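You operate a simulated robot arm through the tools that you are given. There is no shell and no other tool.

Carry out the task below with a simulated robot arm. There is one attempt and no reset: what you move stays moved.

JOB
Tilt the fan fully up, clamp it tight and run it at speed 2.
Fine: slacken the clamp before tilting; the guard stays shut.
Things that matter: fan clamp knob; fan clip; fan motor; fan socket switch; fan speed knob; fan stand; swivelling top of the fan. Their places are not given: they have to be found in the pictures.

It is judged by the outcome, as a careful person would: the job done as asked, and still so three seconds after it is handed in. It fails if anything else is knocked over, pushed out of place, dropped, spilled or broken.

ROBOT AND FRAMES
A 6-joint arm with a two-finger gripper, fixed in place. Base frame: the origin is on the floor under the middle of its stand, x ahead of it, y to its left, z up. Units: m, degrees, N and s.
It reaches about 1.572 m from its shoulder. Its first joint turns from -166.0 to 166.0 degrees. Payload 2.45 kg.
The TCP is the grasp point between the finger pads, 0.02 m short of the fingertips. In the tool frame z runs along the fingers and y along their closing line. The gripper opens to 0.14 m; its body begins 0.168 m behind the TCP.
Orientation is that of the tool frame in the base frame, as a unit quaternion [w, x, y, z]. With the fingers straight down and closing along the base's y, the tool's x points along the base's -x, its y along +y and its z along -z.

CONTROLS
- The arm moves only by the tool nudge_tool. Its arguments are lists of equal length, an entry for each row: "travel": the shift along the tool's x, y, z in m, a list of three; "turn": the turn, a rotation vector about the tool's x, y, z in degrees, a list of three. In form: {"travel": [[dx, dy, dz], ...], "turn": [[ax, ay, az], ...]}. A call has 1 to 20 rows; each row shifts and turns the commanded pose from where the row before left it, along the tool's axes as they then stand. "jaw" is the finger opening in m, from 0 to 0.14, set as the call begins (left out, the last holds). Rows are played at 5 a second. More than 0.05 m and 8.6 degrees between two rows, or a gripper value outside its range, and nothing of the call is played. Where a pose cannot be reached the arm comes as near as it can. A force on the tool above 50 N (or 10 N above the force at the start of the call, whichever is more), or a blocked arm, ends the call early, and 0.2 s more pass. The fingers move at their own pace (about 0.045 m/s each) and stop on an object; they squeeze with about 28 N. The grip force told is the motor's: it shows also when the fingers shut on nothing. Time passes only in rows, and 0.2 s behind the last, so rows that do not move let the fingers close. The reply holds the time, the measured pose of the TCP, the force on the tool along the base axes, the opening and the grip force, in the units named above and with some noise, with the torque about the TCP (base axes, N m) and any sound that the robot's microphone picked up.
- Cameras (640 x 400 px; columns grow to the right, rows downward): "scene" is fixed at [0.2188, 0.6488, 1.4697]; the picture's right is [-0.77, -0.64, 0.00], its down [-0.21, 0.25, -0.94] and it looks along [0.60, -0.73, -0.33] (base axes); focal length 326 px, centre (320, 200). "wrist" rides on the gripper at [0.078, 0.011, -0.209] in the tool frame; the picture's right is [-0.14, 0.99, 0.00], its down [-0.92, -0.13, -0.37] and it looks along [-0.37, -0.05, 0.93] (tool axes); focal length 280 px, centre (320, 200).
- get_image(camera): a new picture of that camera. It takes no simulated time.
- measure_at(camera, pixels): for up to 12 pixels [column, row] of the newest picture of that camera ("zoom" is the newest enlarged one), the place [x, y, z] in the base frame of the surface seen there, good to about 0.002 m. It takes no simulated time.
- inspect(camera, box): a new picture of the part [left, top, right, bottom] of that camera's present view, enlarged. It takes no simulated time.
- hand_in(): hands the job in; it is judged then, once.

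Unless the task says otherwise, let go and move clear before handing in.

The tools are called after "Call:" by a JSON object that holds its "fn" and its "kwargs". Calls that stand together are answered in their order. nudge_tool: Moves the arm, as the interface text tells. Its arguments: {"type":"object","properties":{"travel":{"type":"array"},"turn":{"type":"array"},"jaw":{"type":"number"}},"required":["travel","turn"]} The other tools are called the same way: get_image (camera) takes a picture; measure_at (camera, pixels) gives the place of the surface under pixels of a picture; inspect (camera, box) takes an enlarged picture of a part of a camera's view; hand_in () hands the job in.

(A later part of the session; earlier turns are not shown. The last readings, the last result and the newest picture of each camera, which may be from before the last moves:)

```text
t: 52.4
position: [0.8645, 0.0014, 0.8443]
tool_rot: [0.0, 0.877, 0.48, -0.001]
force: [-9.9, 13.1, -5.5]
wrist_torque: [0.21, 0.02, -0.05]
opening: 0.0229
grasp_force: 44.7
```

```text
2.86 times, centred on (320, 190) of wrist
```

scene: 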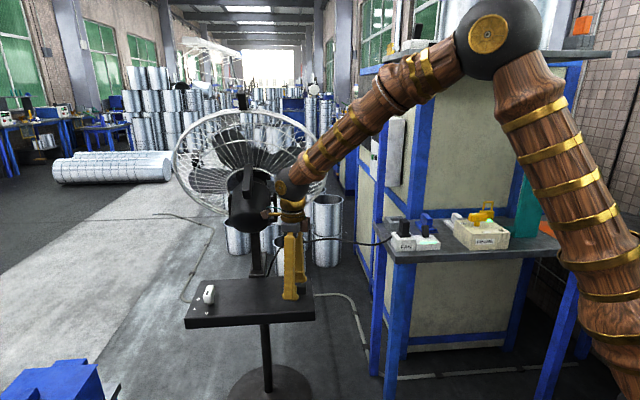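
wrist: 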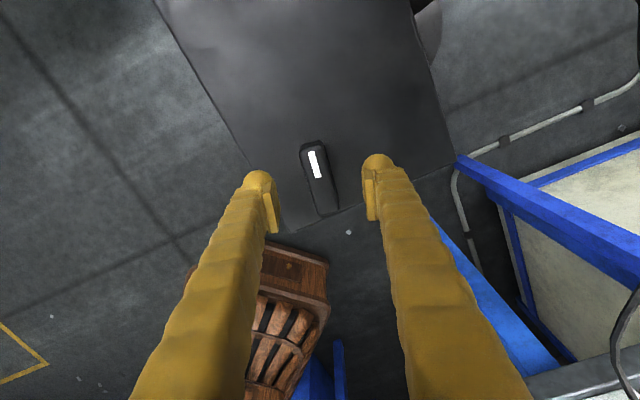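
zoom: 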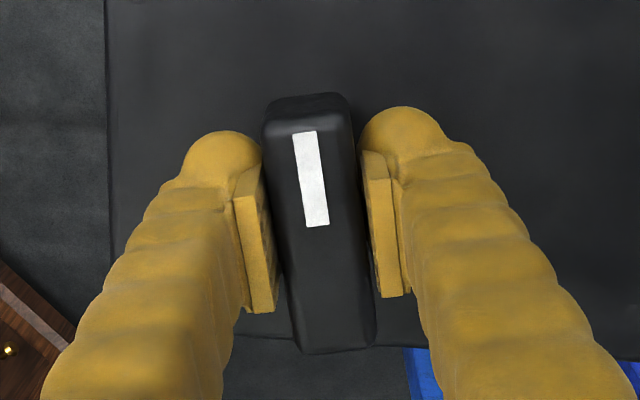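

The bar follows freely, now near 57°. I'll continue 70° more toward the starting stop.

Call:
{"fn": "nudge_tool", "kwargs": {"travel": [[0, -0.0007, 0], [0, 0, 0], [0, 0, 0], [0, 0, 0], [0, 0, 0], [0, 0, 0], [0, 0, 0], [0, 0, 0], [0, 0, 0], [0, 0, 0], [0, 0, 0]], "turn": [[0, 0, -7], [0, 0, -7], [0, 0, -7], [0, 0, -7], [0, 0, -7], [0, 0, -7], [0, 0, -7], [0, 0, -7], [0, 0, -7], [0, 0, -7], [0, 0, 0]]}}

Call:
{"fn": "inspect", "kwargs": {"camera": "wrist", "box": [240, 120, 400, 260]}}

```text
t: 53.5
position: [0.8608, 0.0024, 0.846]
tool_rot: [-0.001, 0.716, 0.699, -0.002]
force: [-7.5, 2.7, 5.8]
wrist_torque: [-0.03, 0.06, 0.0]
opening: 0.0229
grasp_force: 44.4
stopped in row 5: the force on the tool passed its limit at 53 N (the readings are from after the stop); the commanded pose is now the measured one
```

```text
2.86 times, centred on (320, 190) of wrist
```

zoom: 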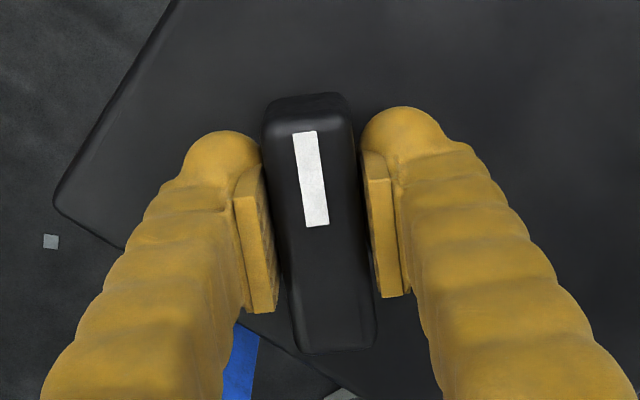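

The call stopped on side force because my grip is about 2.5 mm off the knob's axis; the clamp itself is still turning freely (now near 89°). I'll continue in smaller steps, following the knob's axis.

Call:
{"fn": "nudge_tool", "kwargs": {"travel": [[0, -0.0003, 0], [0, -0.0003, 0], [0, -0.0003, 0], [0, -0.0003, 0], [0, 0, 0]], "turn": [[0, 0, -6], [0, 0, -6], [0, 0, -6], [0, 0, -6], [0, 0, 0]]}}

Call:
{"fn": "inspect", "kwargs": {"camera": "wrist", "box": [240, 120, 400, 260]}}

```text
t: 54.7
position: [0.8606, 0.0019, 0.8465]
tool_rot: [-0.001, 0.555, 0.832, 0.0]
force: [-15.7, 8.3, 15.5]
wrist_torque: [0.24, 0.17, -0.03]
opening: 0.0229
grasp_force: 45.1
```

```text
2.86 times, centred on (320, 190) of wrist
```

zoom: 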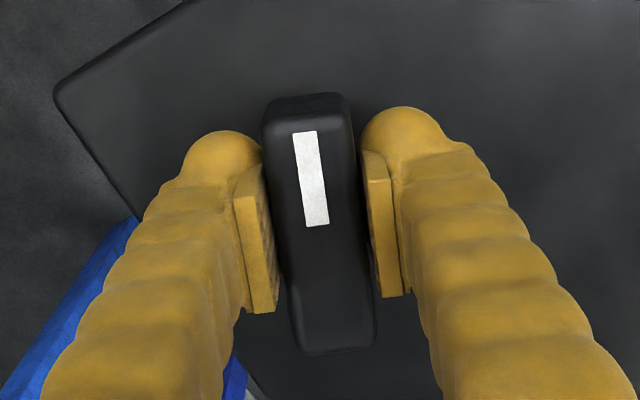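

Now near 113°. Continuing 18°.

Call:
{"fn": "nudge_tool", "kwargs": {"travel": [[0, -0.0003, 0], [0, -0.0003, 0], [0, -0.0003, 0], [0, 0, 0]], "turn": [[0, 0, -6], [0, 0, -6], [0, 0, -6], [0, 0, 0]]}}

Call:
{"fn": "nudge_tool", "kwargs": {"travel": [[0, 0, 0], [0, 0, 0]], "turn": [[0, 0, -4], [0, 0, 0]]}}

Call:
{"fn": "inspect", "kwargs": {"camera": "wrist", "box": [240, 120, 400, 260]}}

```text
t: 55.7
position: [0.8596, -0.0002, 0.8462]
tool_rot: [-0.001, 0.418, 0.908, -0.001]
force: [-25.2, 8.6, 20.2]
wrist_torque: [0.14, 0.24, -0.05]
opening: 0.0228
grasp_force: 45.2
```

```text
t: 56.3
position: [0.8588, 0.0008, 0.8469]
tool_rot: [-0.001, 0.386, 0.922, -0.001]
force: [-21.8, 7.3, 10.6]
wrist_torque: [0.07, 0.2, -0.03]
opening: 0.0231
grasp_force: 45.0
```

```text
2.86 times, centred on (320, 190) of wrist
```

zoom: 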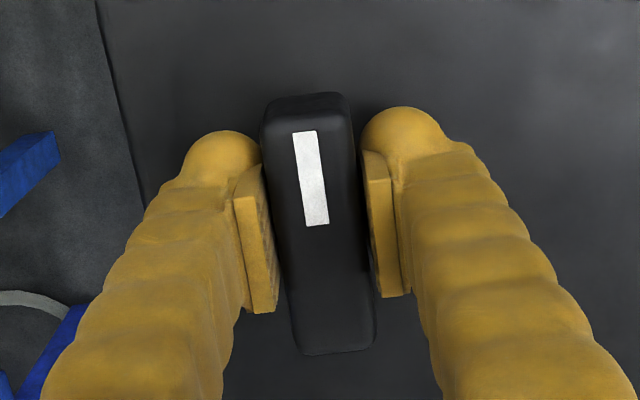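

The bar is back at its starting direction (134.6°) with no stop torque yet; I'll press on in 3° steps until it seats firmly.

Call:
{"fn": "nudge_tool", "kwargs": {"travel": [[0.0005, 0.0005, 0], [0, 0, 0], [0, 0, 0]], "turn": [[0, 0, -3], [0, 0, -3], [0, 0, 0]]}}

Call:
{"fn": "inspect", "kwargs": {"camera": "wrist", "box": [240, 120, 400, 260]}}

```text
t: 57.1
position: [0.8593, -0.001, 0.8456]
tool_rot: [-0.001, 0.337, 0.941, 0.0]
force: [-8.9, -13.7, -4.1]
wrist_torque: [-0.12, 0.09, -1.45]
opening: 0.0241
grasp_force: 45.2
```

```text
2.86 times, centred on (320, 190) of wrist
```

zoom: 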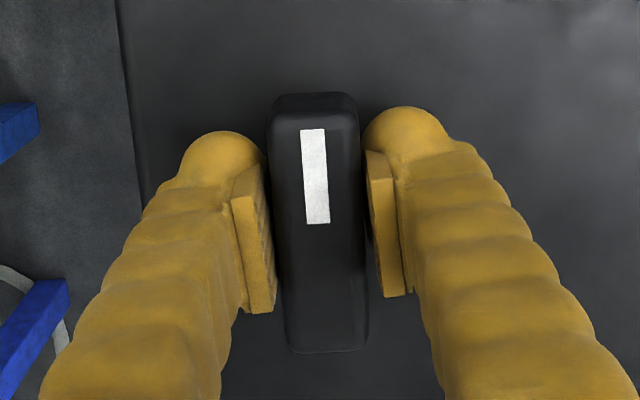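

Torque rose to -1.45 N·m at the counter-clockwise stop, as at the start. I'll press 4° more to seat it, then relax and open.

Call:
{"fn": "nudge_tool", "kwargs": {"travel": [[0, 0, 0], [0, 0, 0], [0, 0, 0]], "turn": [[0, 0, -2], [0, 0, -2], [0, 0, 0]]}}

Call:
{"fn": "nudge_tool", "kwargs": {"travel": [[0, 0, 0], [0, 0, 0], [0, 0, 0]], "turn": [[0, 0, 3], [0, 0, 3], [0, 0, 0]]}}

Call:
{"fn": "nudge_tool", "kwargs": {"travel": [[0, 0, 0], [0, 0, 0], [0, 0, 0]], "turn": [[0, 0, 0], [0, 0, 0], [0, 0, 0]], "jaw": 0.07}}

Call:
{"fn": "get_image", "kwargs": {"camera": "wrist"}}

Call:
{"fn": "get_image", "kwargs": {"camera": "scene"}}

```text
t: 57.9
position: [0.8607, 0.0013, 0.8458]
tool_rot: [-0.002, 0.304, 0.953, 0.0]
force: [-17.7, -2.9, 1.9]
wrist_torque: [0.07, 0.25, -1.6]
opening: 0.0264
grasp_force: 44.6
```

```text
t: 58.7
position: [0.861, 0.0005, 0.8461]
tool_rot: [-0.001, 0.355, 0.935, 0.0]
force: [-11.6, -9.7, 5.8]
wrist_torque: [-0.17, 0.08, -0.95]
opening: 0.0238
grasp_force: 44.8
```

```text
t: 59.5
position: [0.861, 0.0018, 0.8452]
tool_rot: [-0.001, 0.354, 0.935, 0.0]
force: [0.5, 1.2, 0.5]
wrist_torque: [-0.06, 0.0, 0.02]
opening: 0.0701
grasp_force: 0.1
```

```text
taken
```

wrist: 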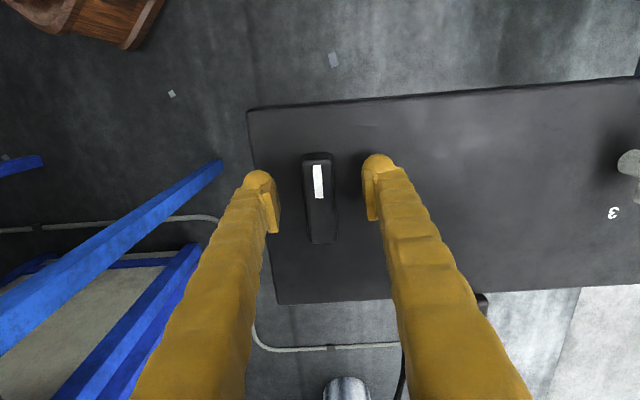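

```text
taken
```

scene: 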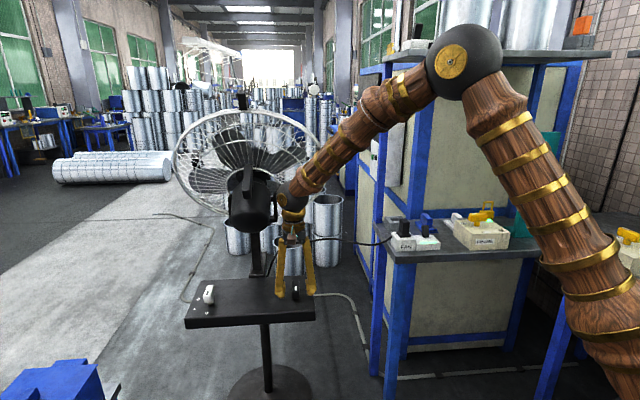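

The clamp is back at its starting (tight) stop and free of my fingers. I'll lift off, move back, and go behind the motor to check with a very light touch that the head no longer moves.

Call:
{"fn": "nudge_tool", "kwargs": {"travel": [[0, 0, -0.03], [0, 0, -0.03], [0.03, 0, 0], [0.03, 0, 0], [0.03, 0, 0], [0, 0.036, -0.0], [0, 0.036, -0.04], [0, 0.036, -0.045], [0, 0.036, -0.045], [0, 0, -0.045], [0, 0, -0.045], [0, 0, -0.045], [0, 0, 0]], "turn": [[0, 0, 0], [0, 0, 4.4], [0, 0, 0], [0, 0, 0], [0, 0, 0], [0, 0, 0], [0, 0, 0], [0, 0, 0], [0, 0, 0], [0, 0, 0], [0, 0, 0], [0, 0, 0], [0, 0, 0]]}}

Call:
{"fn": "nudge_tool", "kwargs": {"travel": [[0, 0, 0], [0, 0, 0], [0, 0, 0], [0, 0, 0]], "turn": [[0, 0, 0], [0, 0, 0], [0, 0, 0], [0, 0, 0]], "jaw": 0.0}}

Call:
{"fn": "get_image", "kwargs": {"camera": "wrist"}}

Call:
{"fn": "get_image", "kwargs": {"camera": "scene"}}

```text
refused: row 7 steps farther than a row can; nothing moved
```

```text
t: 60.5
position: [0.8605, 0.0013, 0.8453]
tool_rot: [-0.001, 0.355, 0.935, -0.001]
force: [0.6, -0.2, -0.7]
wrist_torque: [-0.01, 0.04, -0.48]
opening: 0.0242
grasp_force: 32.9
```

```text
taken
```

wrist: 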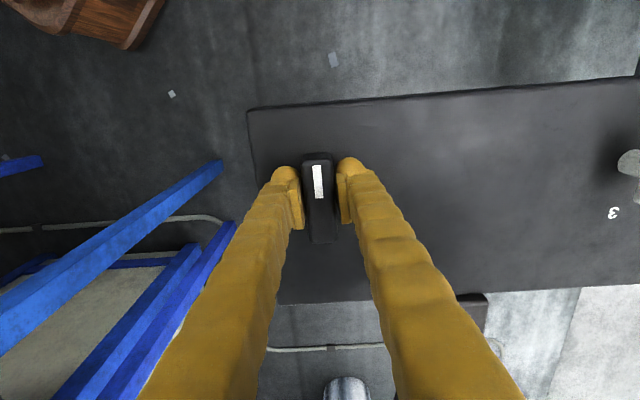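

```text
taken
```

scene: 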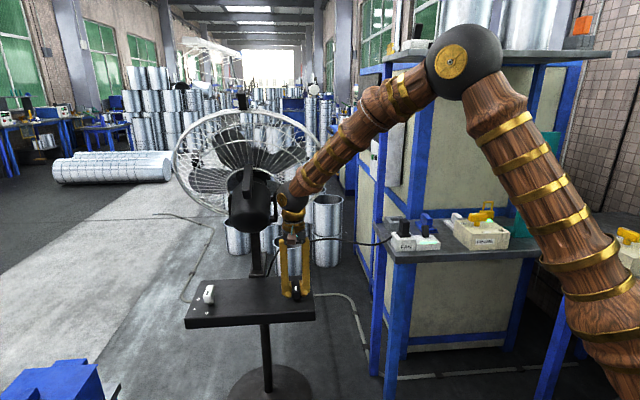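

The move was refused (one row too long) so the closing call just re-gripped the clamp in place, with only a light torque in the tightening direction. I'll open again and then lift with shorter rows.

Call:
{"fn": "nudge_tool", "kwargs": {"travel": [[0, 0, 0], [0, 0, 0], [0, 0, 0]], "turn": [[0, 0, 0], [0, 0, 0], [0, 0, 0]], "jaw": 0.07}}

```text
t: 61.3
position: [0.8608, 0.0005, 0.8463]
tool_rot: [-0.001, 0.355, 0.935, 0.0]
force: [-0.3, -0.3, 0.0]
wrist_torque: [-0.02, -0.01, -0.04]
opening: 0.0702
grasp_force: 0.0
```

Fingers are open and force-free. Now I'll lift off, go back from the fan, then up and across behind the motor.

Call:
{"fn": "nudge_tool", "kwargs": {"travel": [[0, 0, -0.03], [0, 0, -0.03], [0.03, 0, 0], [0.03, 0, 0], [0.03, 0, 0], [0, 0.036, 0], [0, 0.036, 0], [0, 0.036, 0], [0, 0.035, 0], [0, 0, -0.045], [0, 0, -0.045], [0, 0, -0.045], [0, 0, -0.045], [0, 0, -0.045], [0, 0, -0.04], [0, 0, 0]], "turn": [[0, 0, 0], [0, 0, 4.4], [0, 0, 0], [0, 0, 0], [0, 0, 0], [0, 0, 0], [0, 0, 0], [0, 0, 0], [0, 0, 0], [0, 0, 0], [0, 0, 0], [0, 0, 0], [0, 0, 0], [0, 0, 0], [0, 0, 0], [0, 0, 0]]}}

Call:
{"fn": "get_image", "kwargs": {"camera": "wrist"}}

Call:
{"fn": "get_image", "kwargs": {"camera": "scene"}}

```text
t: 64.7
position: [0.9037, 0.167, 1.1722]
tool_rot: [-0.001, 0.391, 0.921, 0.0]
force: [-0.4, -0.5, 0.4]
wrist_torque: [-0.01, -0.03, 0.0]
opening: 0.07
grasp_force: 0.0
```

```text
taken
```

wrist: 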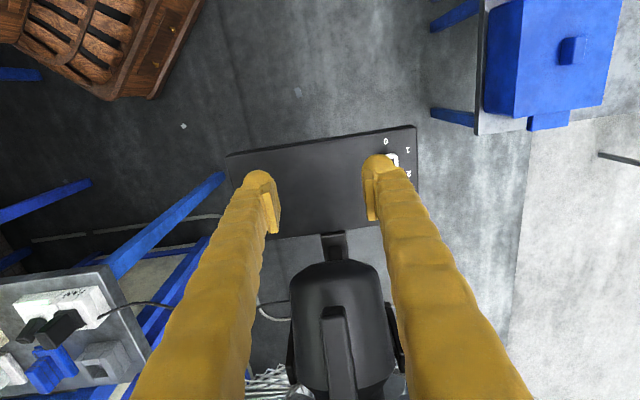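

```text
taken
```

scene: 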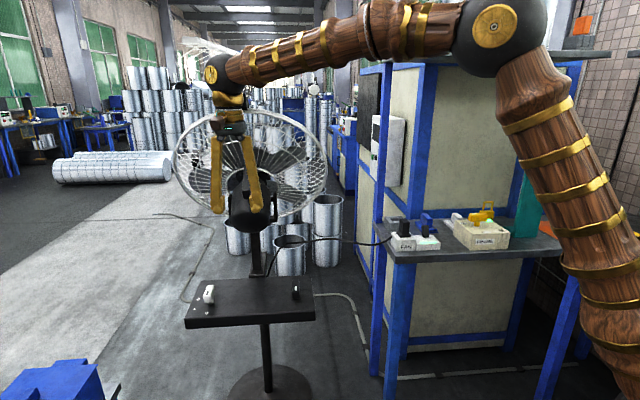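

The tool is square behind the motor, about 0.11 m short of the handle's rear face. I'll close the fingers and advance most of the way.

Call:
{"fn": "nudge_tool", "kwargs": {"travel": [[0, 0, 0], [0, 0, 0], [0, 0, 0], [-0.03, -0.0015, 0], [-0.03, 0, 0], [-0.03, 0, 0], [0, 0, 0]], "turn": [[0, 0, 0], [0, 0, 0], [0, 0, 0], [0, 0, 0], [0, 0, 0], [0, 0, 0], [0, 0, 0]], "jaw": 0.0}}

Call:
{"fn": "get_image", "kwargs": {"camera": "wrist"}}

Call:
{"fn": "inspect", "kwargs": {"camera": "scene", "box": [170, 90, 340, 260]}}

```text
t: 66.3
position: [0.9623, 0.1022, 1.1686]
tool_rot: [-0.001, 0.39, 0.921, -0.001]
force: [-0.6, -0.2, -0.3]
wrist_torque: [0.04, 0.0, -0.01]
opening: 0.0
grasp_force: 27.8
```

```text
taken
```

wrist: 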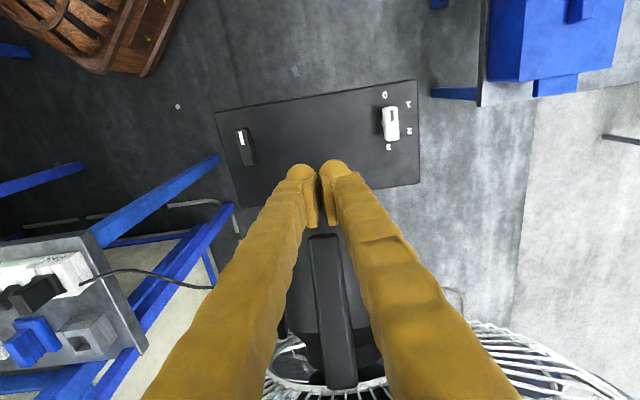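

```text
2.35 times, centred on (255, 175) of scene
```

zoom: 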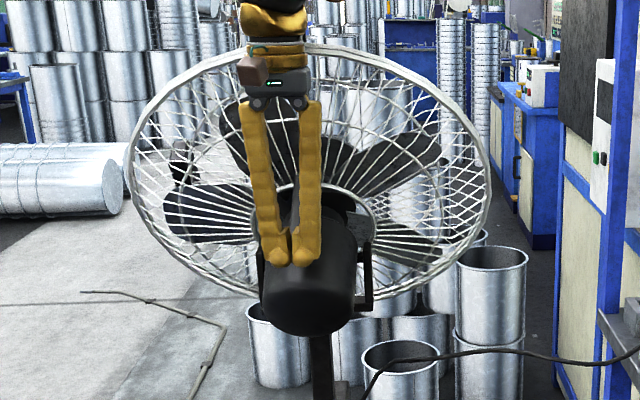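

The closed fingertips are just behind the handle's rear end at (325,235). I'll creep forward in small steps until light contact.

Call:
{"fn": "nudge_tool", "kwargs": {"travel": [[-0.006, 0, 0], [-0.005, 0, 0], [0, 0, 0]], "turn": [[0, 0, 0], [0, 0, 0], [0, 0, 0]]}}

Call:
{"fn": "nudge_tool", "kwargs": {"travel": [[-0.003, 0, 0], [0, 0, 0]], "turn": [[0, 0, 0], [0, 0, 0]]}}

Call:
{"fn": "nudge_tool", "kwargs": {"travel": [[-0.002, 0, 0], [0, 0, 0]], "turn": [[0, 0, 0], [0, 0, 0]]}}

```text
t: 67.1
position: [0.9698, 0.0922, 1.1715]
tool_rot: [-0.001, 0.391, 0.921, -0.001]
force: [-0.6, 0.4, -0.5]
wrist_torque: [0.01, 0.01, 0.01]
opening: 0.0002
grasp_force: 28.0
```

```text
t: 67.7
position: [0.9727, 0.0901, 1.1704]
tool_rot: [-0.001, 0.39, 0.921, -0.001]
force: [-0.2, 0.7, 0.1]
wrist_torque: [0.02, -0.01, 0.0]
opening: 0.0001
grasp_force: 28.6
```

```text
t: 68.3
position: [0.9724, 0.0896, 1.1714]
tool_rot: [-0.002, 0.388, 0.921, -0.001]
force: [-19.7, 14.1, 2.7]
wrist_torque: [-0.19, -0.02, 0.04]
opening: 0.0059
grasp_force: 29.1
```

Contact: 24 N without the head yielding visibly. I'll add just 1 mm to see if the force climbs (locked) or stays (slipping).

Call:
{"fn": "nudge_tool", "kwargs": {"travel": [[-0.001, 0, 0], [0, 0, 0]], "turn": [[0, 0, 0], [0, 0, 0]]}}

Call:
{"fn": "inspect", "kwargs": {"camera": "scene", "box": [170, 90, 340, 260]}}

Call:
{"fn": "inspect", "kwargs": {"camera": "wrist", "box": [260, 140, 400, 280]}}

```text
t: 68.9
position: [0.9725, 0.0906, 1.1702]
tool_rot: [-0.002, 0.389, 0.921, -0.001]
force: [-39.0, 30.5, 9.5]
wrist_torque: [-0.47, -0.11, 0.11]
opening: 0.0061
grasp_force: 29.5
```

```text
2.35 times, centred on (255, 175) of scene
```

zoom: 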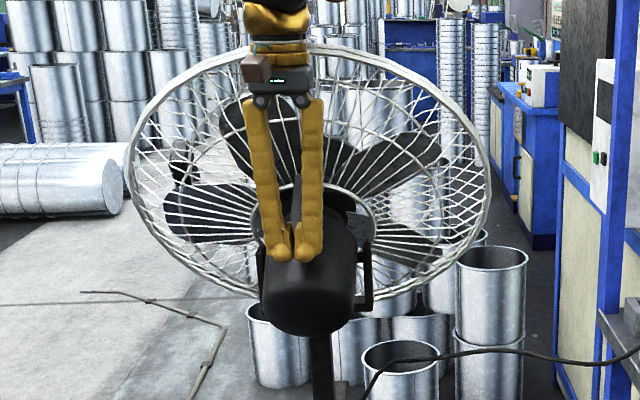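

```text
2.86 times, centred on (330, 210) of wrist
```

zoom: 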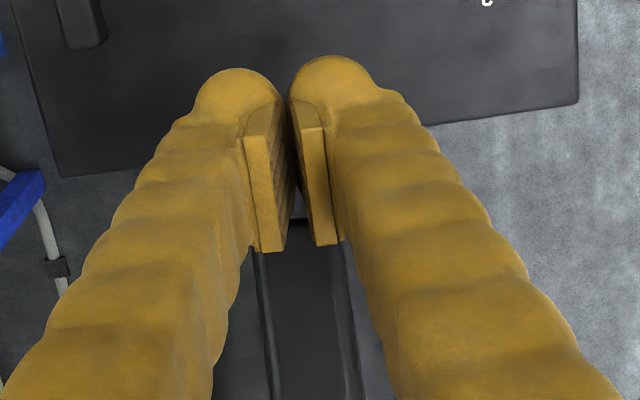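

The force rose linearly to about 49 N with no motion (guard rim and handle unchanged in the picture), so the head is locked: the clamp is tight. I'll back away at once.

Call:
{"fn": "nudge_tool", "kwargs": {"travel": [[0.002, 0, 0], [0.01, 0, 0], [0.03, 0, 0], [0.03, 0, 0], [0.03, 0, 0], [0, 0, 0]], "turn": [[0, 0, 0], [0, 0, 0], [0, 0, 0], [0, 0, 0], [0, 0, 0], [0, 0, 0]]}}

Call:
{"fn": "get_image", "kwargs": {"camera": "scene"}}

Call:
{"fn": "get_image", "kwargs": {"camera": "wrist"}}

Call:
{"fn": "measure_at", "kwargs": {"camera": "scene", "pixels": [[208, 295], [188, 318], [312, 312], [204, 286], [310, 284], [254, 255], [256, 260], [280, 380], [295, 290]]}}

```text
t: 70.3
position: [0.904, 0.1613, 1.1695]
tool_rot: [-0.002, 0.389, 0.921, 0.0]
force: [0.0, -0.7, 0.2]
wrist_torque: [-0.03, 0.02, 0.0]
opening: 0.0
grasp_force: 29.5
```

```text
taken
```

scene: 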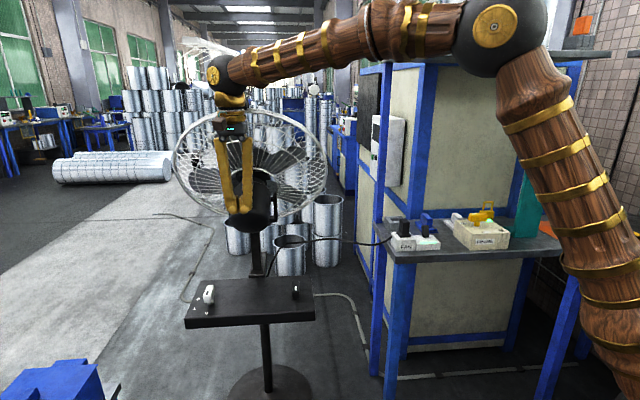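

```text
taken
```

wrist: 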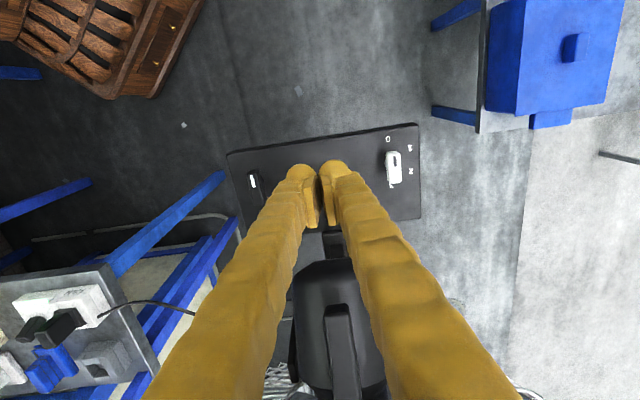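

```text
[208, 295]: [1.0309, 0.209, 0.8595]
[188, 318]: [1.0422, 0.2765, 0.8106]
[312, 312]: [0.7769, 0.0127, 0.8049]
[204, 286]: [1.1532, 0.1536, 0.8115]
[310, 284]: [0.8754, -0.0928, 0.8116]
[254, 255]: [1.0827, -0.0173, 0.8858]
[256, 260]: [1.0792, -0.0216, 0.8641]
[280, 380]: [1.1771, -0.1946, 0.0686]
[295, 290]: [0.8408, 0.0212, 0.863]
```

The stand and clamp are where they should be and the head is locked. Next is the speed knob: I'll measure its bar and labels at (393,165) precisely.

Call:
{"fn": "inspect", "kwargs": {"camera": "wrist", "box": [365, 120, 435, 210]}}

Call:
{"fn": "measure_at", "kwargs": {"camera": "zoom", "pixels": [[320, 145], [325, 180], [330, 220], [335, 265], [315, 200], [350, 200], [335, 280], [260, 100], [435, 145], [450, 275], [310, 325], [275, 300]]}}

Call:
{"fn": "inspect", "kwargs": {"camera": "scene", "box": [385, 215, 445, 255]}}

```text
4.44 times, centred on (400, 165) of wrist
```

zoom: 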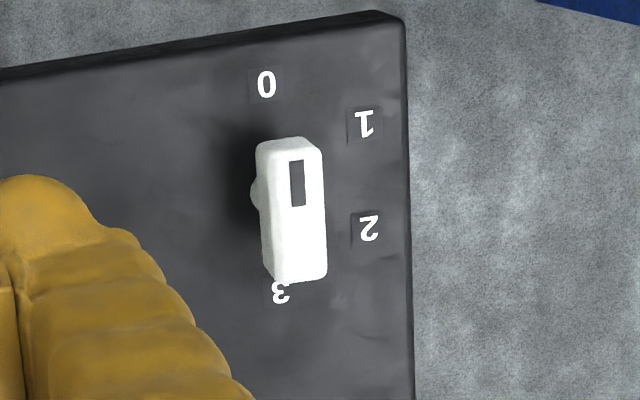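

```text
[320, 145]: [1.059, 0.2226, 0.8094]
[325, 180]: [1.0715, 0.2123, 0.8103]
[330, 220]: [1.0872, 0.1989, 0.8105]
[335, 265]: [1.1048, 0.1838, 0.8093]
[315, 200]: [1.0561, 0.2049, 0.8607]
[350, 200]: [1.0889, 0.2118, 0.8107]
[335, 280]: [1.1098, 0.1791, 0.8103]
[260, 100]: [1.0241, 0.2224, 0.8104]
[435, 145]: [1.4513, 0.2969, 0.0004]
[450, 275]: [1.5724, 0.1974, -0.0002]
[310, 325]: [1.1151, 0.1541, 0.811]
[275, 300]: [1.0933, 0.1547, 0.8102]
```

```text
10.00 times, centred on (415, 235) of scene
```

zoom: 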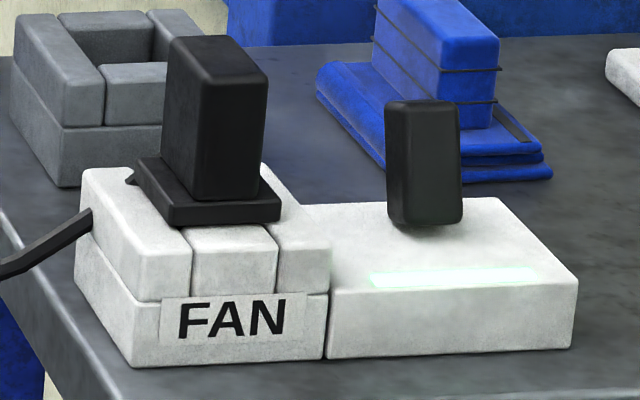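

I'll re-zoom the knob and take the points on the bar itself and on the labels.

Call:
{"fn": "inspect", "kwargs": {"camera": "wrist", "box": [365, 120, 435, 210]}}

Call:
{"fn": "measure_at", "kwargs": {"camera": "zoom", "pixels": [[300, 155], [302, 180], [304, 210], [305, 240], [306, 268], [292, 210], [320, 210], [266, 85], [363, 125], [369, 228], [281, 292], [312, 278]]}}

```text
4.44 times, centred on (400, 165) of wrist
```

zoom: 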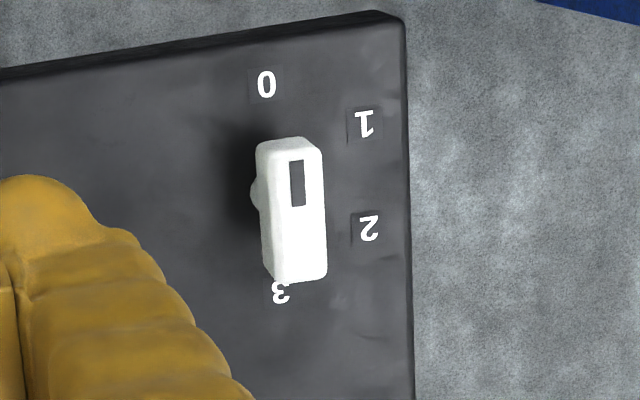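

```text
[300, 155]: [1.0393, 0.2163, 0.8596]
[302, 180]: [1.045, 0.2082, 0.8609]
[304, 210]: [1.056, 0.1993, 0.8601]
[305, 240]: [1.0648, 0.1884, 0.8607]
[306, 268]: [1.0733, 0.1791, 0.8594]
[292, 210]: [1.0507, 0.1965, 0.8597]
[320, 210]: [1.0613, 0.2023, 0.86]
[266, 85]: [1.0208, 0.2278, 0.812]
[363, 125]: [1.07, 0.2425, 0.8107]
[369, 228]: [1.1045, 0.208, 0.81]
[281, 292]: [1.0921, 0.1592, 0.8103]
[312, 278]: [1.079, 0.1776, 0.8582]
```

The bar's centre is at about (1.0568,0.1955), and the labels give 0≈135°, 1≈75°, 2≈15°, 3≈−45°, so I need about 120° clockwise. I'll go over it: sideways, down behind, then forward.

Call:
{"fn": "nudge_tool", "kwargs": {"travel": [[0, 0.0335, 0], [0, 0.0335, 0], [0, 0.0335, 0], [0, 0.0333, 0], [0, 0, 0.045], [0, 0, 0.045], [0, 0, 0.045], [0, 0, 0.045], [0, 0, 0.045], [0, 0, 0.044], [-0.027, 0, 0], [-0.027, 0, 0], [-0.027, 0, 0], [0, 0, 0]], "turn": [[0, 0, 0], [0, 0, 0], [0, 0, 0], [0, 0, 0], [0, 0, 0], [0, 0, 0], [0, 0, 0], [0, 0, 0], [0, 0, 0], [0, 0, 0], [0, 0, 0], [0, 0, 0], [0, 0, 0], [0, 0, 0]], "jaw": 0.07}}

Call:
{"fn": "get_image", "kwargs": {"camera": "wrist"}}

Call:
{"fn": "get_image", "kwargs": {"camera": "scene"}}

```text
t: 73.3
position: [1.0558, 0.1961, 0.902]
tool_rot: [-0.001, 0.391, 0.921, 0.0]
force: [-0.5, 1.0, 0.4]
wrist_torque: [-0.02, 0.0, -0.02]
opening: 0.0703
grasp_force: 0.1
```

```text
taken
```

wrist: 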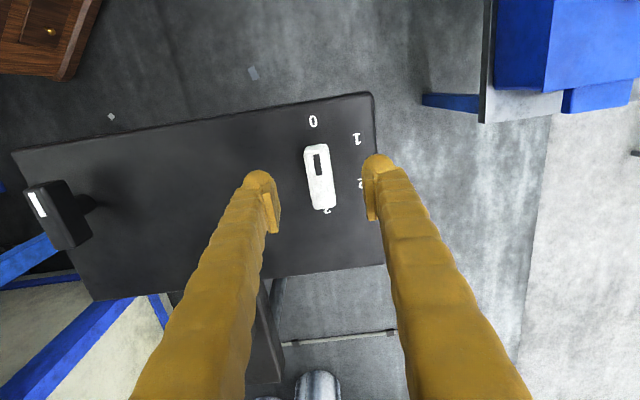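

```text
taken
```

scene: 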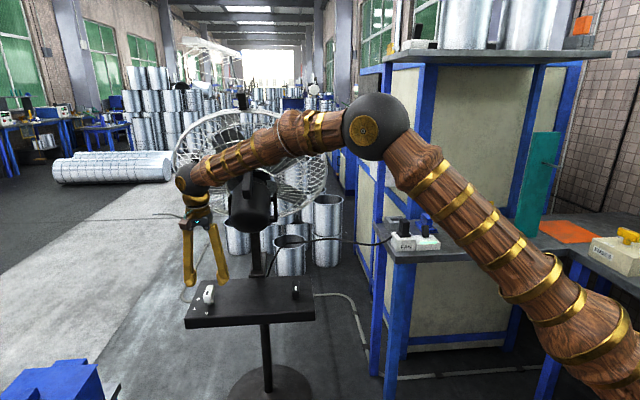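

The white bar at (318,178) is centred between the fingers, and the forearm is clear of the handle. I'll descend.

Call:
{"fn": "nudge_tool", "kwargs": {"travel": [[0, 0, 0.027], [0, 0, 0.027], [0, 0, 0]], "turn": [[0, 0, 0], [0, 0, 0], [0, 0, 0]]}}

Call:
{"fn": "get_image", "kwargs": {"camera": "wrist"}}

Call:
{"fn": "get_image", "kwargs": {"camera": "scene"}}

```text
t: 74.1
position: [1.0551, 0.1964, 0.8474]
tool_rot: [-0.002, 0.389, 0.921, -0.001]
force: [-0.1, 0.9, 0.5]
wrist_torque: [-0.05, 0.01, 0.02]
opening: 0.0701
grasp_force: 0.1
```

```text
taken
```

wrist: 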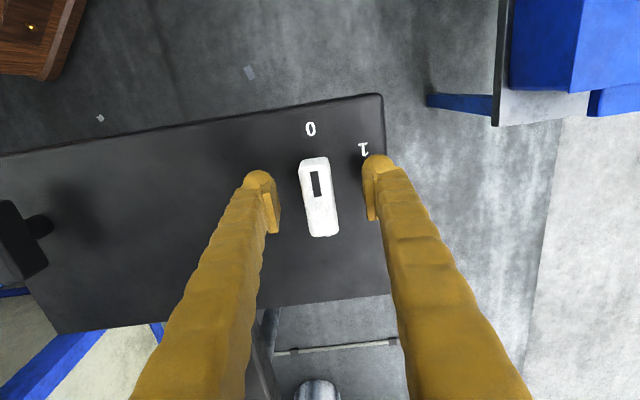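

```text
taken
```

scene: 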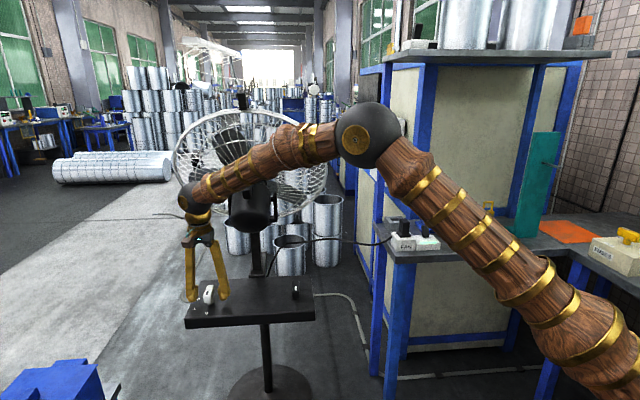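

In position around the bar, no contact. I'll close on it.

Call:
{"fn": "nudge_tool", "kwargs": {"travel": [[0, 0, 0], [0, 0, 0], [0, 0, 0], [0, 0, 0]], "turn": [[0, 0, 0], [0, 0, 0], [0, 0, 0], [0, 0, 0]], "jaw": 0.0}}

Call:
{"fn": "inspect", "kwargs": {"camera": "wrist", "box": [240, 120, 400, 260]}}

```text
t: 75.1
position: [1.0556, 0.1965, 0.8471]
tool_rot: [-0.002, 0.391, 0.92, -0.002]
force: [-8.9, -5.6, -0.1]
wrist_torque: [0.05, 0.23, -0.02]
opening: 0.0234
grasp_force: 32.2
```

```text
2.86 times, centred on (320, 190) of wrist
```

zoom: 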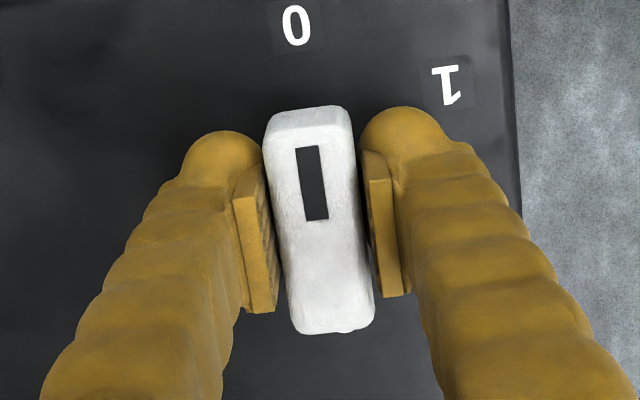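

Gripped squarely with the marker at 0. I'll turn clockwise in 6° rows, checking forces.

Call:
{"fn": "nudge_tool", "kwargs": {"travel": [[0, -0.0004, 0], [0, 0, 0], [0, 0, 0], [0, 0, 0], [0, 0, 0], [0, 0, 0]], "turn": [[0, 0, 6], [0, 0, 6], [0, 0, 6], [0, 0, 6], [0, 0, 6], [0, 0, 0]]}}

Call:
{"fn": "inspect", "kwargs": {"camera": "wrist", "box": [240, 120, 400, 260]}}

```text
t: 76.5
position: [1.0559, 0.1959, 0.8483]
tool_rot: [0.0, 0.615, 0.789, 0.001]
force: [24.0, 5.6, 7.2]
wrist_torque: [-0.05, -0.4, 0.06]
opening: 0.023
grasp_force: 45.3
```

```text
2.86 times, centred on (320, 190) of wrist
```

zoom: 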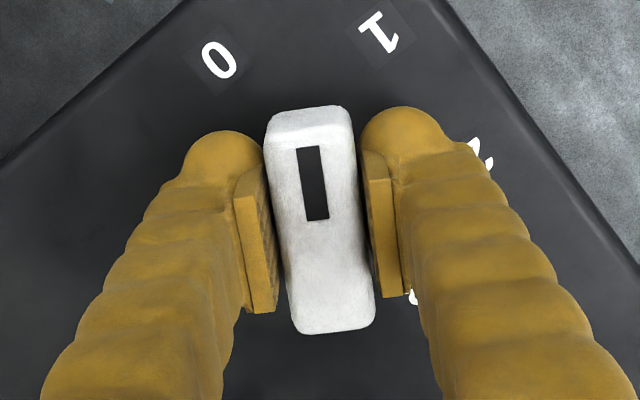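

The bar turns freely (30° so far); 24 N along +tool y says shift about 1 mm that way. I'll correct and continue 30°.

Call:
{"fn": "nudge_tool", "kwargs": {"travel": [[0, 0.001, 0], [0, 0.0002, 0], [0, 0.0002, 0], [0, 0.0002, 0], [0, 0.0002, 0], [0, 0, 0]], "turn": [[0, 0, 6], [0, 0, 6], [0, 0, 6], [0, 0, 6], [0, 0, 6], [0, 0, 0]]}}

Call:
{"fn": "inspect", "kwargs": {"camera": "wrist", "box": [240, 120, 400, 260]}}

Call:
{"fn": "get_image", "kwargs": {"camera": "scene"}}

```text
t: 77.9
position: [1.0571, 0.1959, 0.8475]
tool_rot: [0.0, 0.798, 0.603, -0.001]
force: [-2.9, 5.9, 34.5]
wrist_torque: [-0.07, 0.08, 0.0]
opening: 0.0228
grasp_force: 44.8
```

```text
2.86 times, centred on (320, 190) of wrist
```

zoom: 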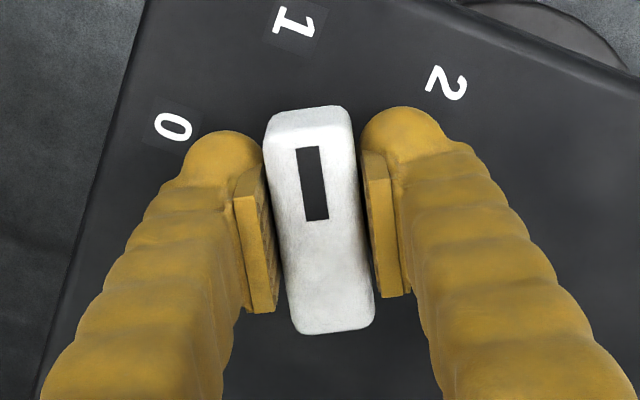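

```text
taken
```

scene: 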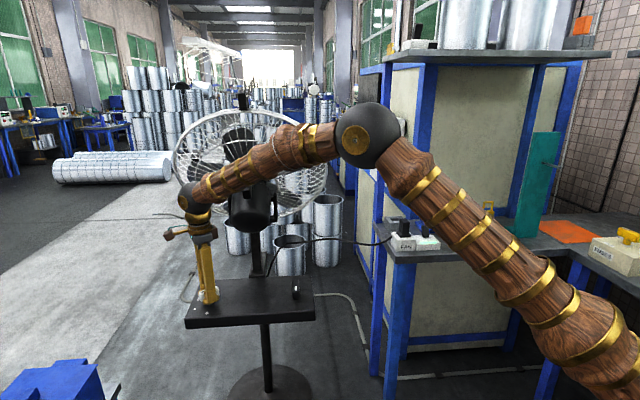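

The marker now points at 1. No sound of the fan yet; I'll continue 60° more to 2, easing the 34 N vertical load first.

Call:
{"fn": "nudge_tool", "kwargs": {"travel": [[0, 0, -0.0012], [0, 0, 0], [0, 0, 0], [0, 0, 0], [0, 0, 0], [0, 0, 0]], "turn": [[0, 0, 6], [0, 0, 6], [0, 0, 6], [0, 0, 6], [0, 0, 6], [0, 0, 0]]}}

Call:
{"fn": "inspect", "kwargs": {"camera": "wrist", "box": [240, 120, 400, 260]}}

```text
t: 79.3
position: [1.0565, 0.1956, 0.8476]
tool_rot: [-0.001, 0.927, 0.375, -0.001]
force: [10.9, -0.8, 13.6]
wrist_torque: [0.34, -0.49, 0.0]
opening: 0.0227
grasp_force: 45.0
```

```text
2.86 times, centred on (320, 190) of wrist
```

zoom: 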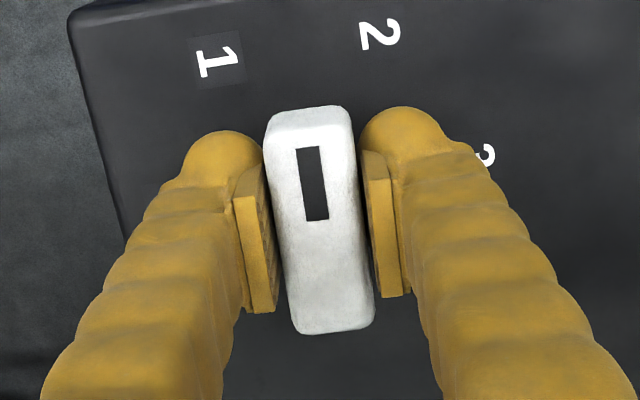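

Halfway between 1 and 2, turning freely. 30° more to reach 2.

Call:
{"fn": "nudge_tool", "kwargs": {"travel": [[0, 0, 0], [0, 0, 0], [0, 0, 0], [0, 0, 0], [0, 0, 0], [0, 0, 0]], "turn": [[0, 0, 6], [0, 0, 6], [0, 0, 6], [0, 0, 6], [0, 0, 5.6], [0, 0, 0]]}}

Call:
{"fn": "inspect", "kwargs": {"camera": "wrist", "box": [240, 120, 400, 260]}}

Call:
{"fn": "get_image", "kwargs": {"camera": "scene"}}

```text
t: 80.7
position: [1.0574, 0.1945, 0.8476]
tool_rot: [-0.004, 0.988, 0.155, -0.002]
force: [11.7, -31.8, -4.0]
wrist_torque: [-0.3, -0.15, 0.06]
opening: 0.0233
grasp_force: 45.3
out of reach, approached as far as the arm can: row 5
```

```text
2.86 times, centred on (320, 190) of wrist
```

zoom: 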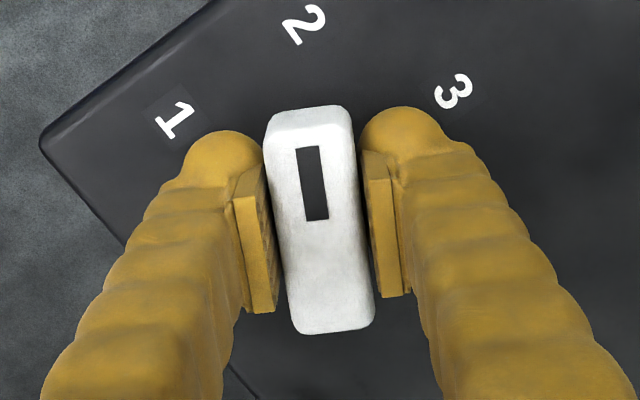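

```text
taken
```

scene: 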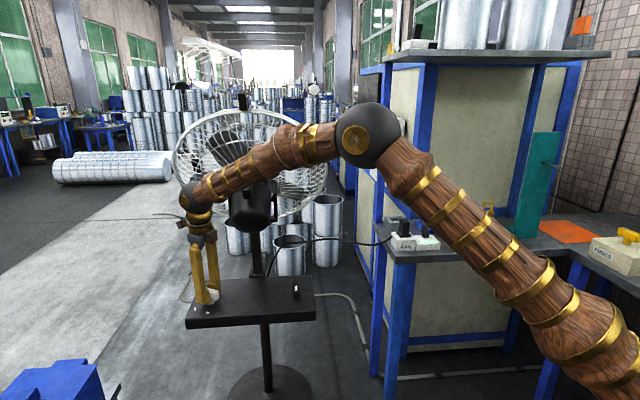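

The last row ran out of wrist travel at about 18°, so the marker is within ~2–3° of 2. No sound was reported; I'll check the fan blades for motion.

Call:
{"fn": "inspect", "kwargs": {"camera": "scene", "box": [165, 90, 345, 240]}}

Call:
{"fn": "inspect", "kwargs": {"camera": "scene", "box": [385, 215, 445, 255]}}

Call:
{"fn": "nudge_tool", "kwargs": {"travel": [[0, 0, 0], [0, 0, 0]], "turn": [[0, 0, 0], [0, 0, 0]]}}

Call:
{"fn": "inspect", "kwargs": {"camera": "scene", "box": [165, 90, 345, 240]}}

```text
2.67 times, centred on (255, 165) of scene
```

zoom: 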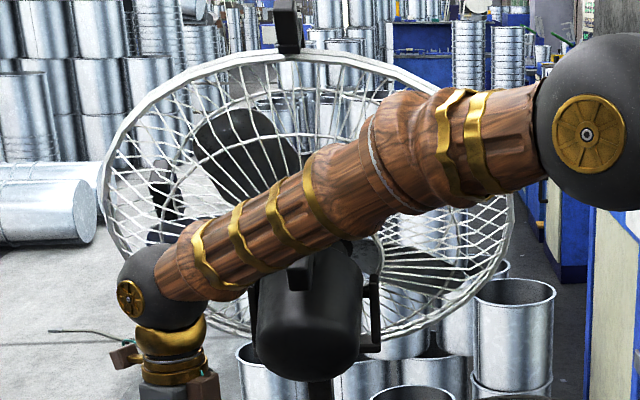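

```text
10.00 times, centred on (415, 235) of scene
```

zoom: 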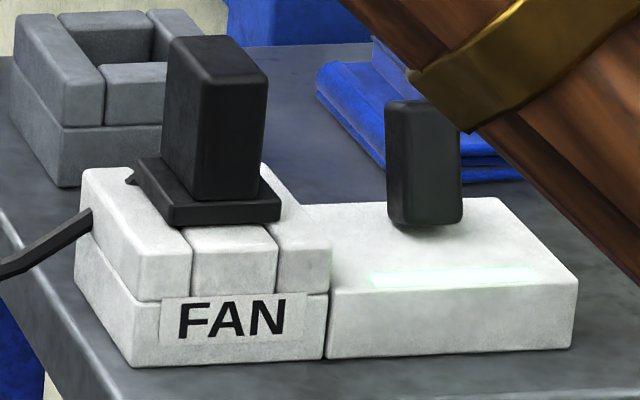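

```text
t: 81.3
position: [1.0579, 0.1941, 0.8475]
tool_rot: [-0.003, 0.988, 0.155, -0.002]
force: [9.5, -39.4, -8.9]
wrist_torque: [-0.44, 0.08, 0.07]
opening: 0.0229
grasp_force: 45.0
```

```text
2.67 times, centred on (255, 165) of scene
```

zoom: 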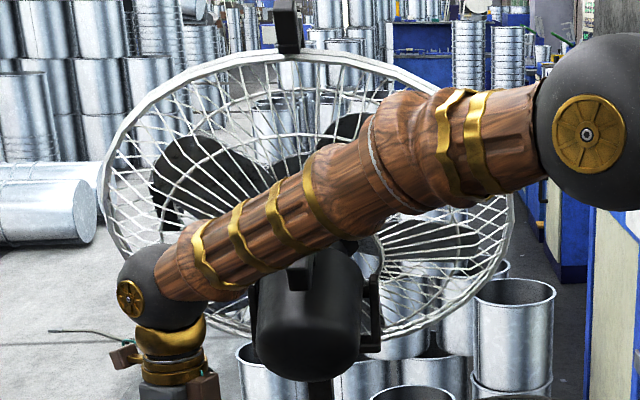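

The blades have moved between the two pictures, so the fan is running. I'll relieve the side force (about 40 N along +tool y) and then open.

Call:
{"fn": "nudge_tool", "kwargs": {"travel": [[0, 0.0015, 0], [0, 0, 0]], "turn": [[0, 0, 0], [0, 0, 0]]}}

```text
t: 81.9
position: [1.0568, 0.1948, 0.8476]
tool_rot: [-0.003, 0.988, 0.154, -0.002]
force: [4.8, -34.5, -8.6]
wrist_torque: [-0.47, 0.35, 0.04]
opening: 0.0231
grasp_force: 45.8
```

The side force barely changed since the command still holds an unreachable angle. I'll bring the commanded angle back to what was reached, then shift.

Call:
{"fn": "nudge_tool", "kwargs": {"travel": [[0, 0, 0], [0, 0.001, 0], [0, 0, 0]], "turn": [[0, 0, -3], [0, 0, 0], [0, 0, 0]]}}

Call:
{"fn": "inspect", "kwargs": {"camera": "wrist", "box": [240, 120, 400, 260]}}

```text
t: 82.7
position: [1.0585, 0.1941, 0.8475]
tool_rot: [-0.005, 0.983, 0.181, -0.002]
force: [-2.7, -8.2, -9.7]
wrist_torque: [-0.19, 0.23, 0.02]
opening: 0.023
grasp_force: 44.5
```

```text
2.86 times, centred on (320, 190) of wrist
```

zoom: 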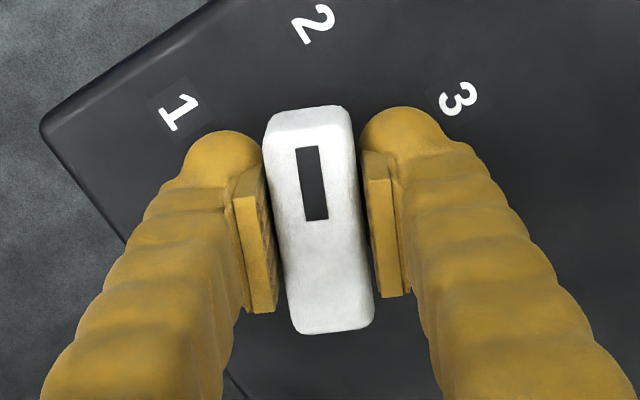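

That turned the bar back about 3° (now ~21°, roughly 6° short of 2). I'll open here, lift, and come back with the tool turned half round so the wrist has travel to finish onto 2 exactly.

Call:
{"fn": "nudge_tool", "kwargs": {"travel": [[0, 0, 0], [0, 0, 0], [0, 0, 0]], "turn": [[0, 0, 0], [0, 0, 0], [0, 0, 0]], "jaw": 0.07}}

Call:
{"fn": "get_image", "kwargs": {"camera": "wrist"}}

```text
t: 83.5
position: [1.0571, 0.194, 0.8494]
tool_rot: [-0.004, 0.984, 0.181, -0.002]
force: [0.2, 0.3, 1.7]
wrist_torque: [0.0, 0.0, 0.01]
opening: 0.0701
grasp_force: 0.0
```

```text
taken
```

wrist: 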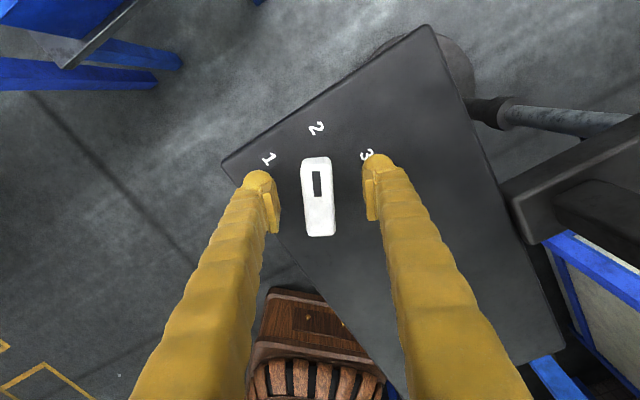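

The bar seems to have settled on its own toward 2 after release (marker (316,183), label 2 at (317,128)). Let me zoom in and measure.

Call:
{"fn": "inspect", "kwargs": {"camera": "wrist", "box": [240, 120, 400, 260]}}

Call:
{"fn": "measure_at", "kwargs": {"camera": "wrist", "pixels": [[315, 163], [316, 180], [318, 200], [320, 220], [321, 231], [317, 128], [269, 158], [366, 154]]}}

```text
2.86 times, centred on (320, 190) of wrist
```

zoom: 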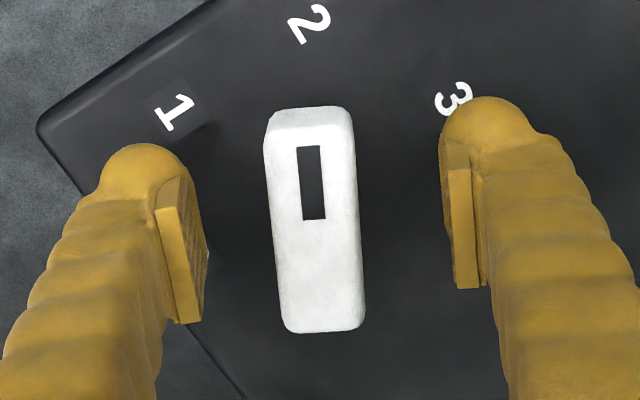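

```text
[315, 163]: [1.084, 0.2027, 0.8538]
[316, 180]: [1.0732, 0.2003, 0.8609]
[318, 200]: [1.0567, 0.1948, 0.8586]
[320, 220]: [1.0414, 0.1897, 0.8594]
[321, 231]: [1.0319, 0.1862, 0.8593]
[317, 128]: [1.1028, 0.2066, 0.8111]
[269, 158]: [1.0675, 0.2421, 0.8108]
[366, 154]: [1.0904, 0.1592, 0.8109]
```

The bar now reads about 17–18° against 15° for label 2: very nearly there. To set it exactly, I'll lift, turn the tool half round (staying on the side away from the motor) and re-grip.

Call:
{"fn": "nudge_tool", "kwargs": {"travel": [[0, 0, -0.03], [0, 0, -0.03], [0, 0, 0], [0, 0, 0], [0, 0, 0], [0, 0, 0], [0, 0, 0], [0, 0, 0], [0, 0, 0], [0, 0, 0], [0, 0, 0], [0, 0, 0], [0, 0, 0]], "turn": [[0, 0, 0], [0, 0, 0], [0, 0, -8.5], [0, 0, -8.5], [0, 0, -8.5], [0, 0, -8.5], [0, 0, -8.5], [0, 0, -8.5], [0, 0, -8.5], [0, 0, -8.5], [0, 0, -8.5], [0, 0, -8.5], [0, 0, 0]]}}

Call:
{"fn": "nudge_tool", "kwargs": {"travel": [[0, 0, 0], [0, 0, 0], [0, 0, 0], [0, 0, 0], [0, 0, 0], [0, 0, 0], [0, 0, 0], [0, 0, 0], [0, 0, 0], [0, 0, 0], [0, 0, 0], [0, 0, 0]], "turn": [[0, 0, -8.5], [0, 0, -8.5], [0, 0, -8.5], [0, 0, -8.5], [0, 0, -8.5], [0, 0, -8.5], [0, 0, -8.5], [0, 0, -8.5], [0, 0, -8.5], [0, 0, -8.5], [0, 0, -6], [0, 0, 0]]}}

Call:
{"fn": "get_image", "kwargs": {"camera": "wrist"}}

Call:
{"fn": "get_image", "kwargs": {"camera": "scene"}}

```text
t: 86.3
position: [1.0586, 0.1928, 0.908]
tool_rot: [-0.004, 0.602, 0.798, 0.002]
force: [0.3, 0.9, 0.4]
wrist_torque: [-0.05, -0.01, 0.02]
opening: 0.0702
grasp_force: 0.1
```

```text
t: 88.9
position: [1.0567, 0.1927, 0.9083]
tool_rot: [-0.001, -0.148, 0.989, 0.005]
force: [0.9, 0.1, 0.6]
wrist_torque: [0.04, -0.02, 0.0]
opening: 0.07
grasp_force: 0.1
```

```text
taken
```

wrist: 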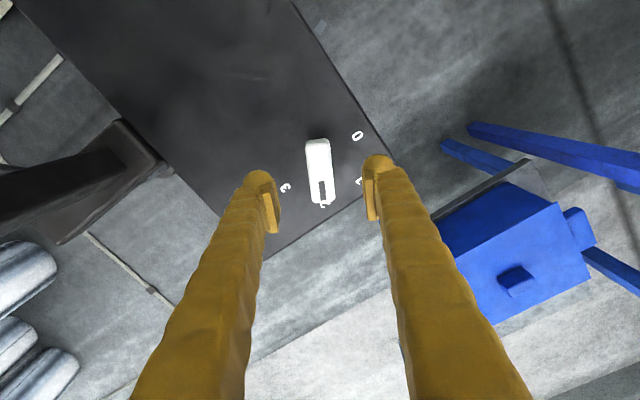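

```text
taken
```

scene: 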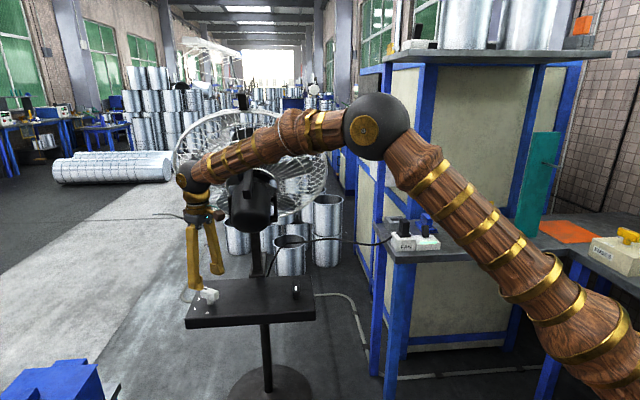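

The tool is at 197° with wrist travel to spare, and the bar at (318,170) lies between the fingers with its marker toward 2. I'll descend and close.

Call:
{"fn": "nudge_tool", "kwargs": {"travel": [[0, 0.0015, 0.03], [0, 0, 0.03], [0, 0, 0]], "turn": [[0, 0, 0], [0, 0, 0], [0, 0, 0]]}}

Call:
{"fn": "inspect", "kwargs": {"camera": "wrist", "box": [240, 120, 400, 260]}}

```text
t: 89.7
position: [1.0568, 0.1948, 0.847]
tool_rot: [-0.002, -0.146, 0.989, 0.004]
force: [0.5, -0.1, 0.5]
wrist_torque: [0.01, 0.01, -0.01]
opening: 0.0699
grasp_force: 0.0
```

```text
2.86 times, centred on (320, 190) of wrist
```

zoom: 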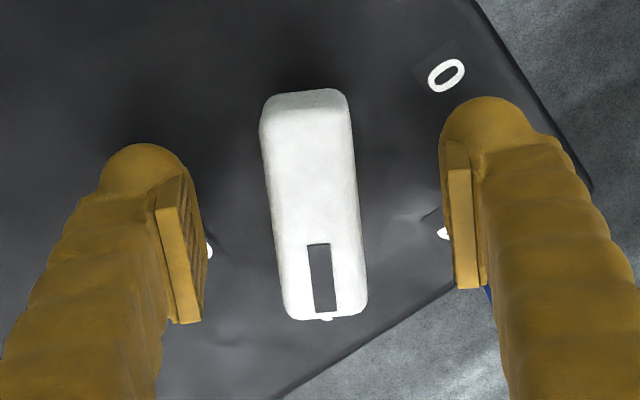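

The bar is within about 1.5° of the pad direction. Closing on it.

Call:
{"fn": "nudge_tool", "kwargs": {"travel": [[0, 0, 0], [0, 0, 0], [0, 0, 0], [0, 0, 0]], "turn": [[0, 0, 1.5], [0, 0, 0], [0, 0, 0], [0, 0, 0]], "jaw": 0.0}}

Call:
{"fn": "inspect", "kwargs": {"camera": "wrist", "box": [240, 120, 400, 260]}}

```text
t: 90.7
position: [1.0578, 0.1942, 0.8473]
tool_rot: [-0.002, -0.133, 0.991, 0.004]
force: [4.3, -11.2, -2.1]
wrist_torque: [-0.1, -0.05, 0.05]
opening: 0.0231
grasp_force: 32.2
```

```text
2.86 times, centred on (320, 190) of wrist
```

zoom: 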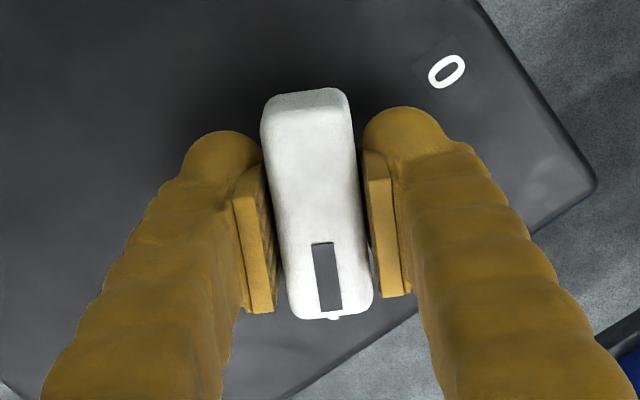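

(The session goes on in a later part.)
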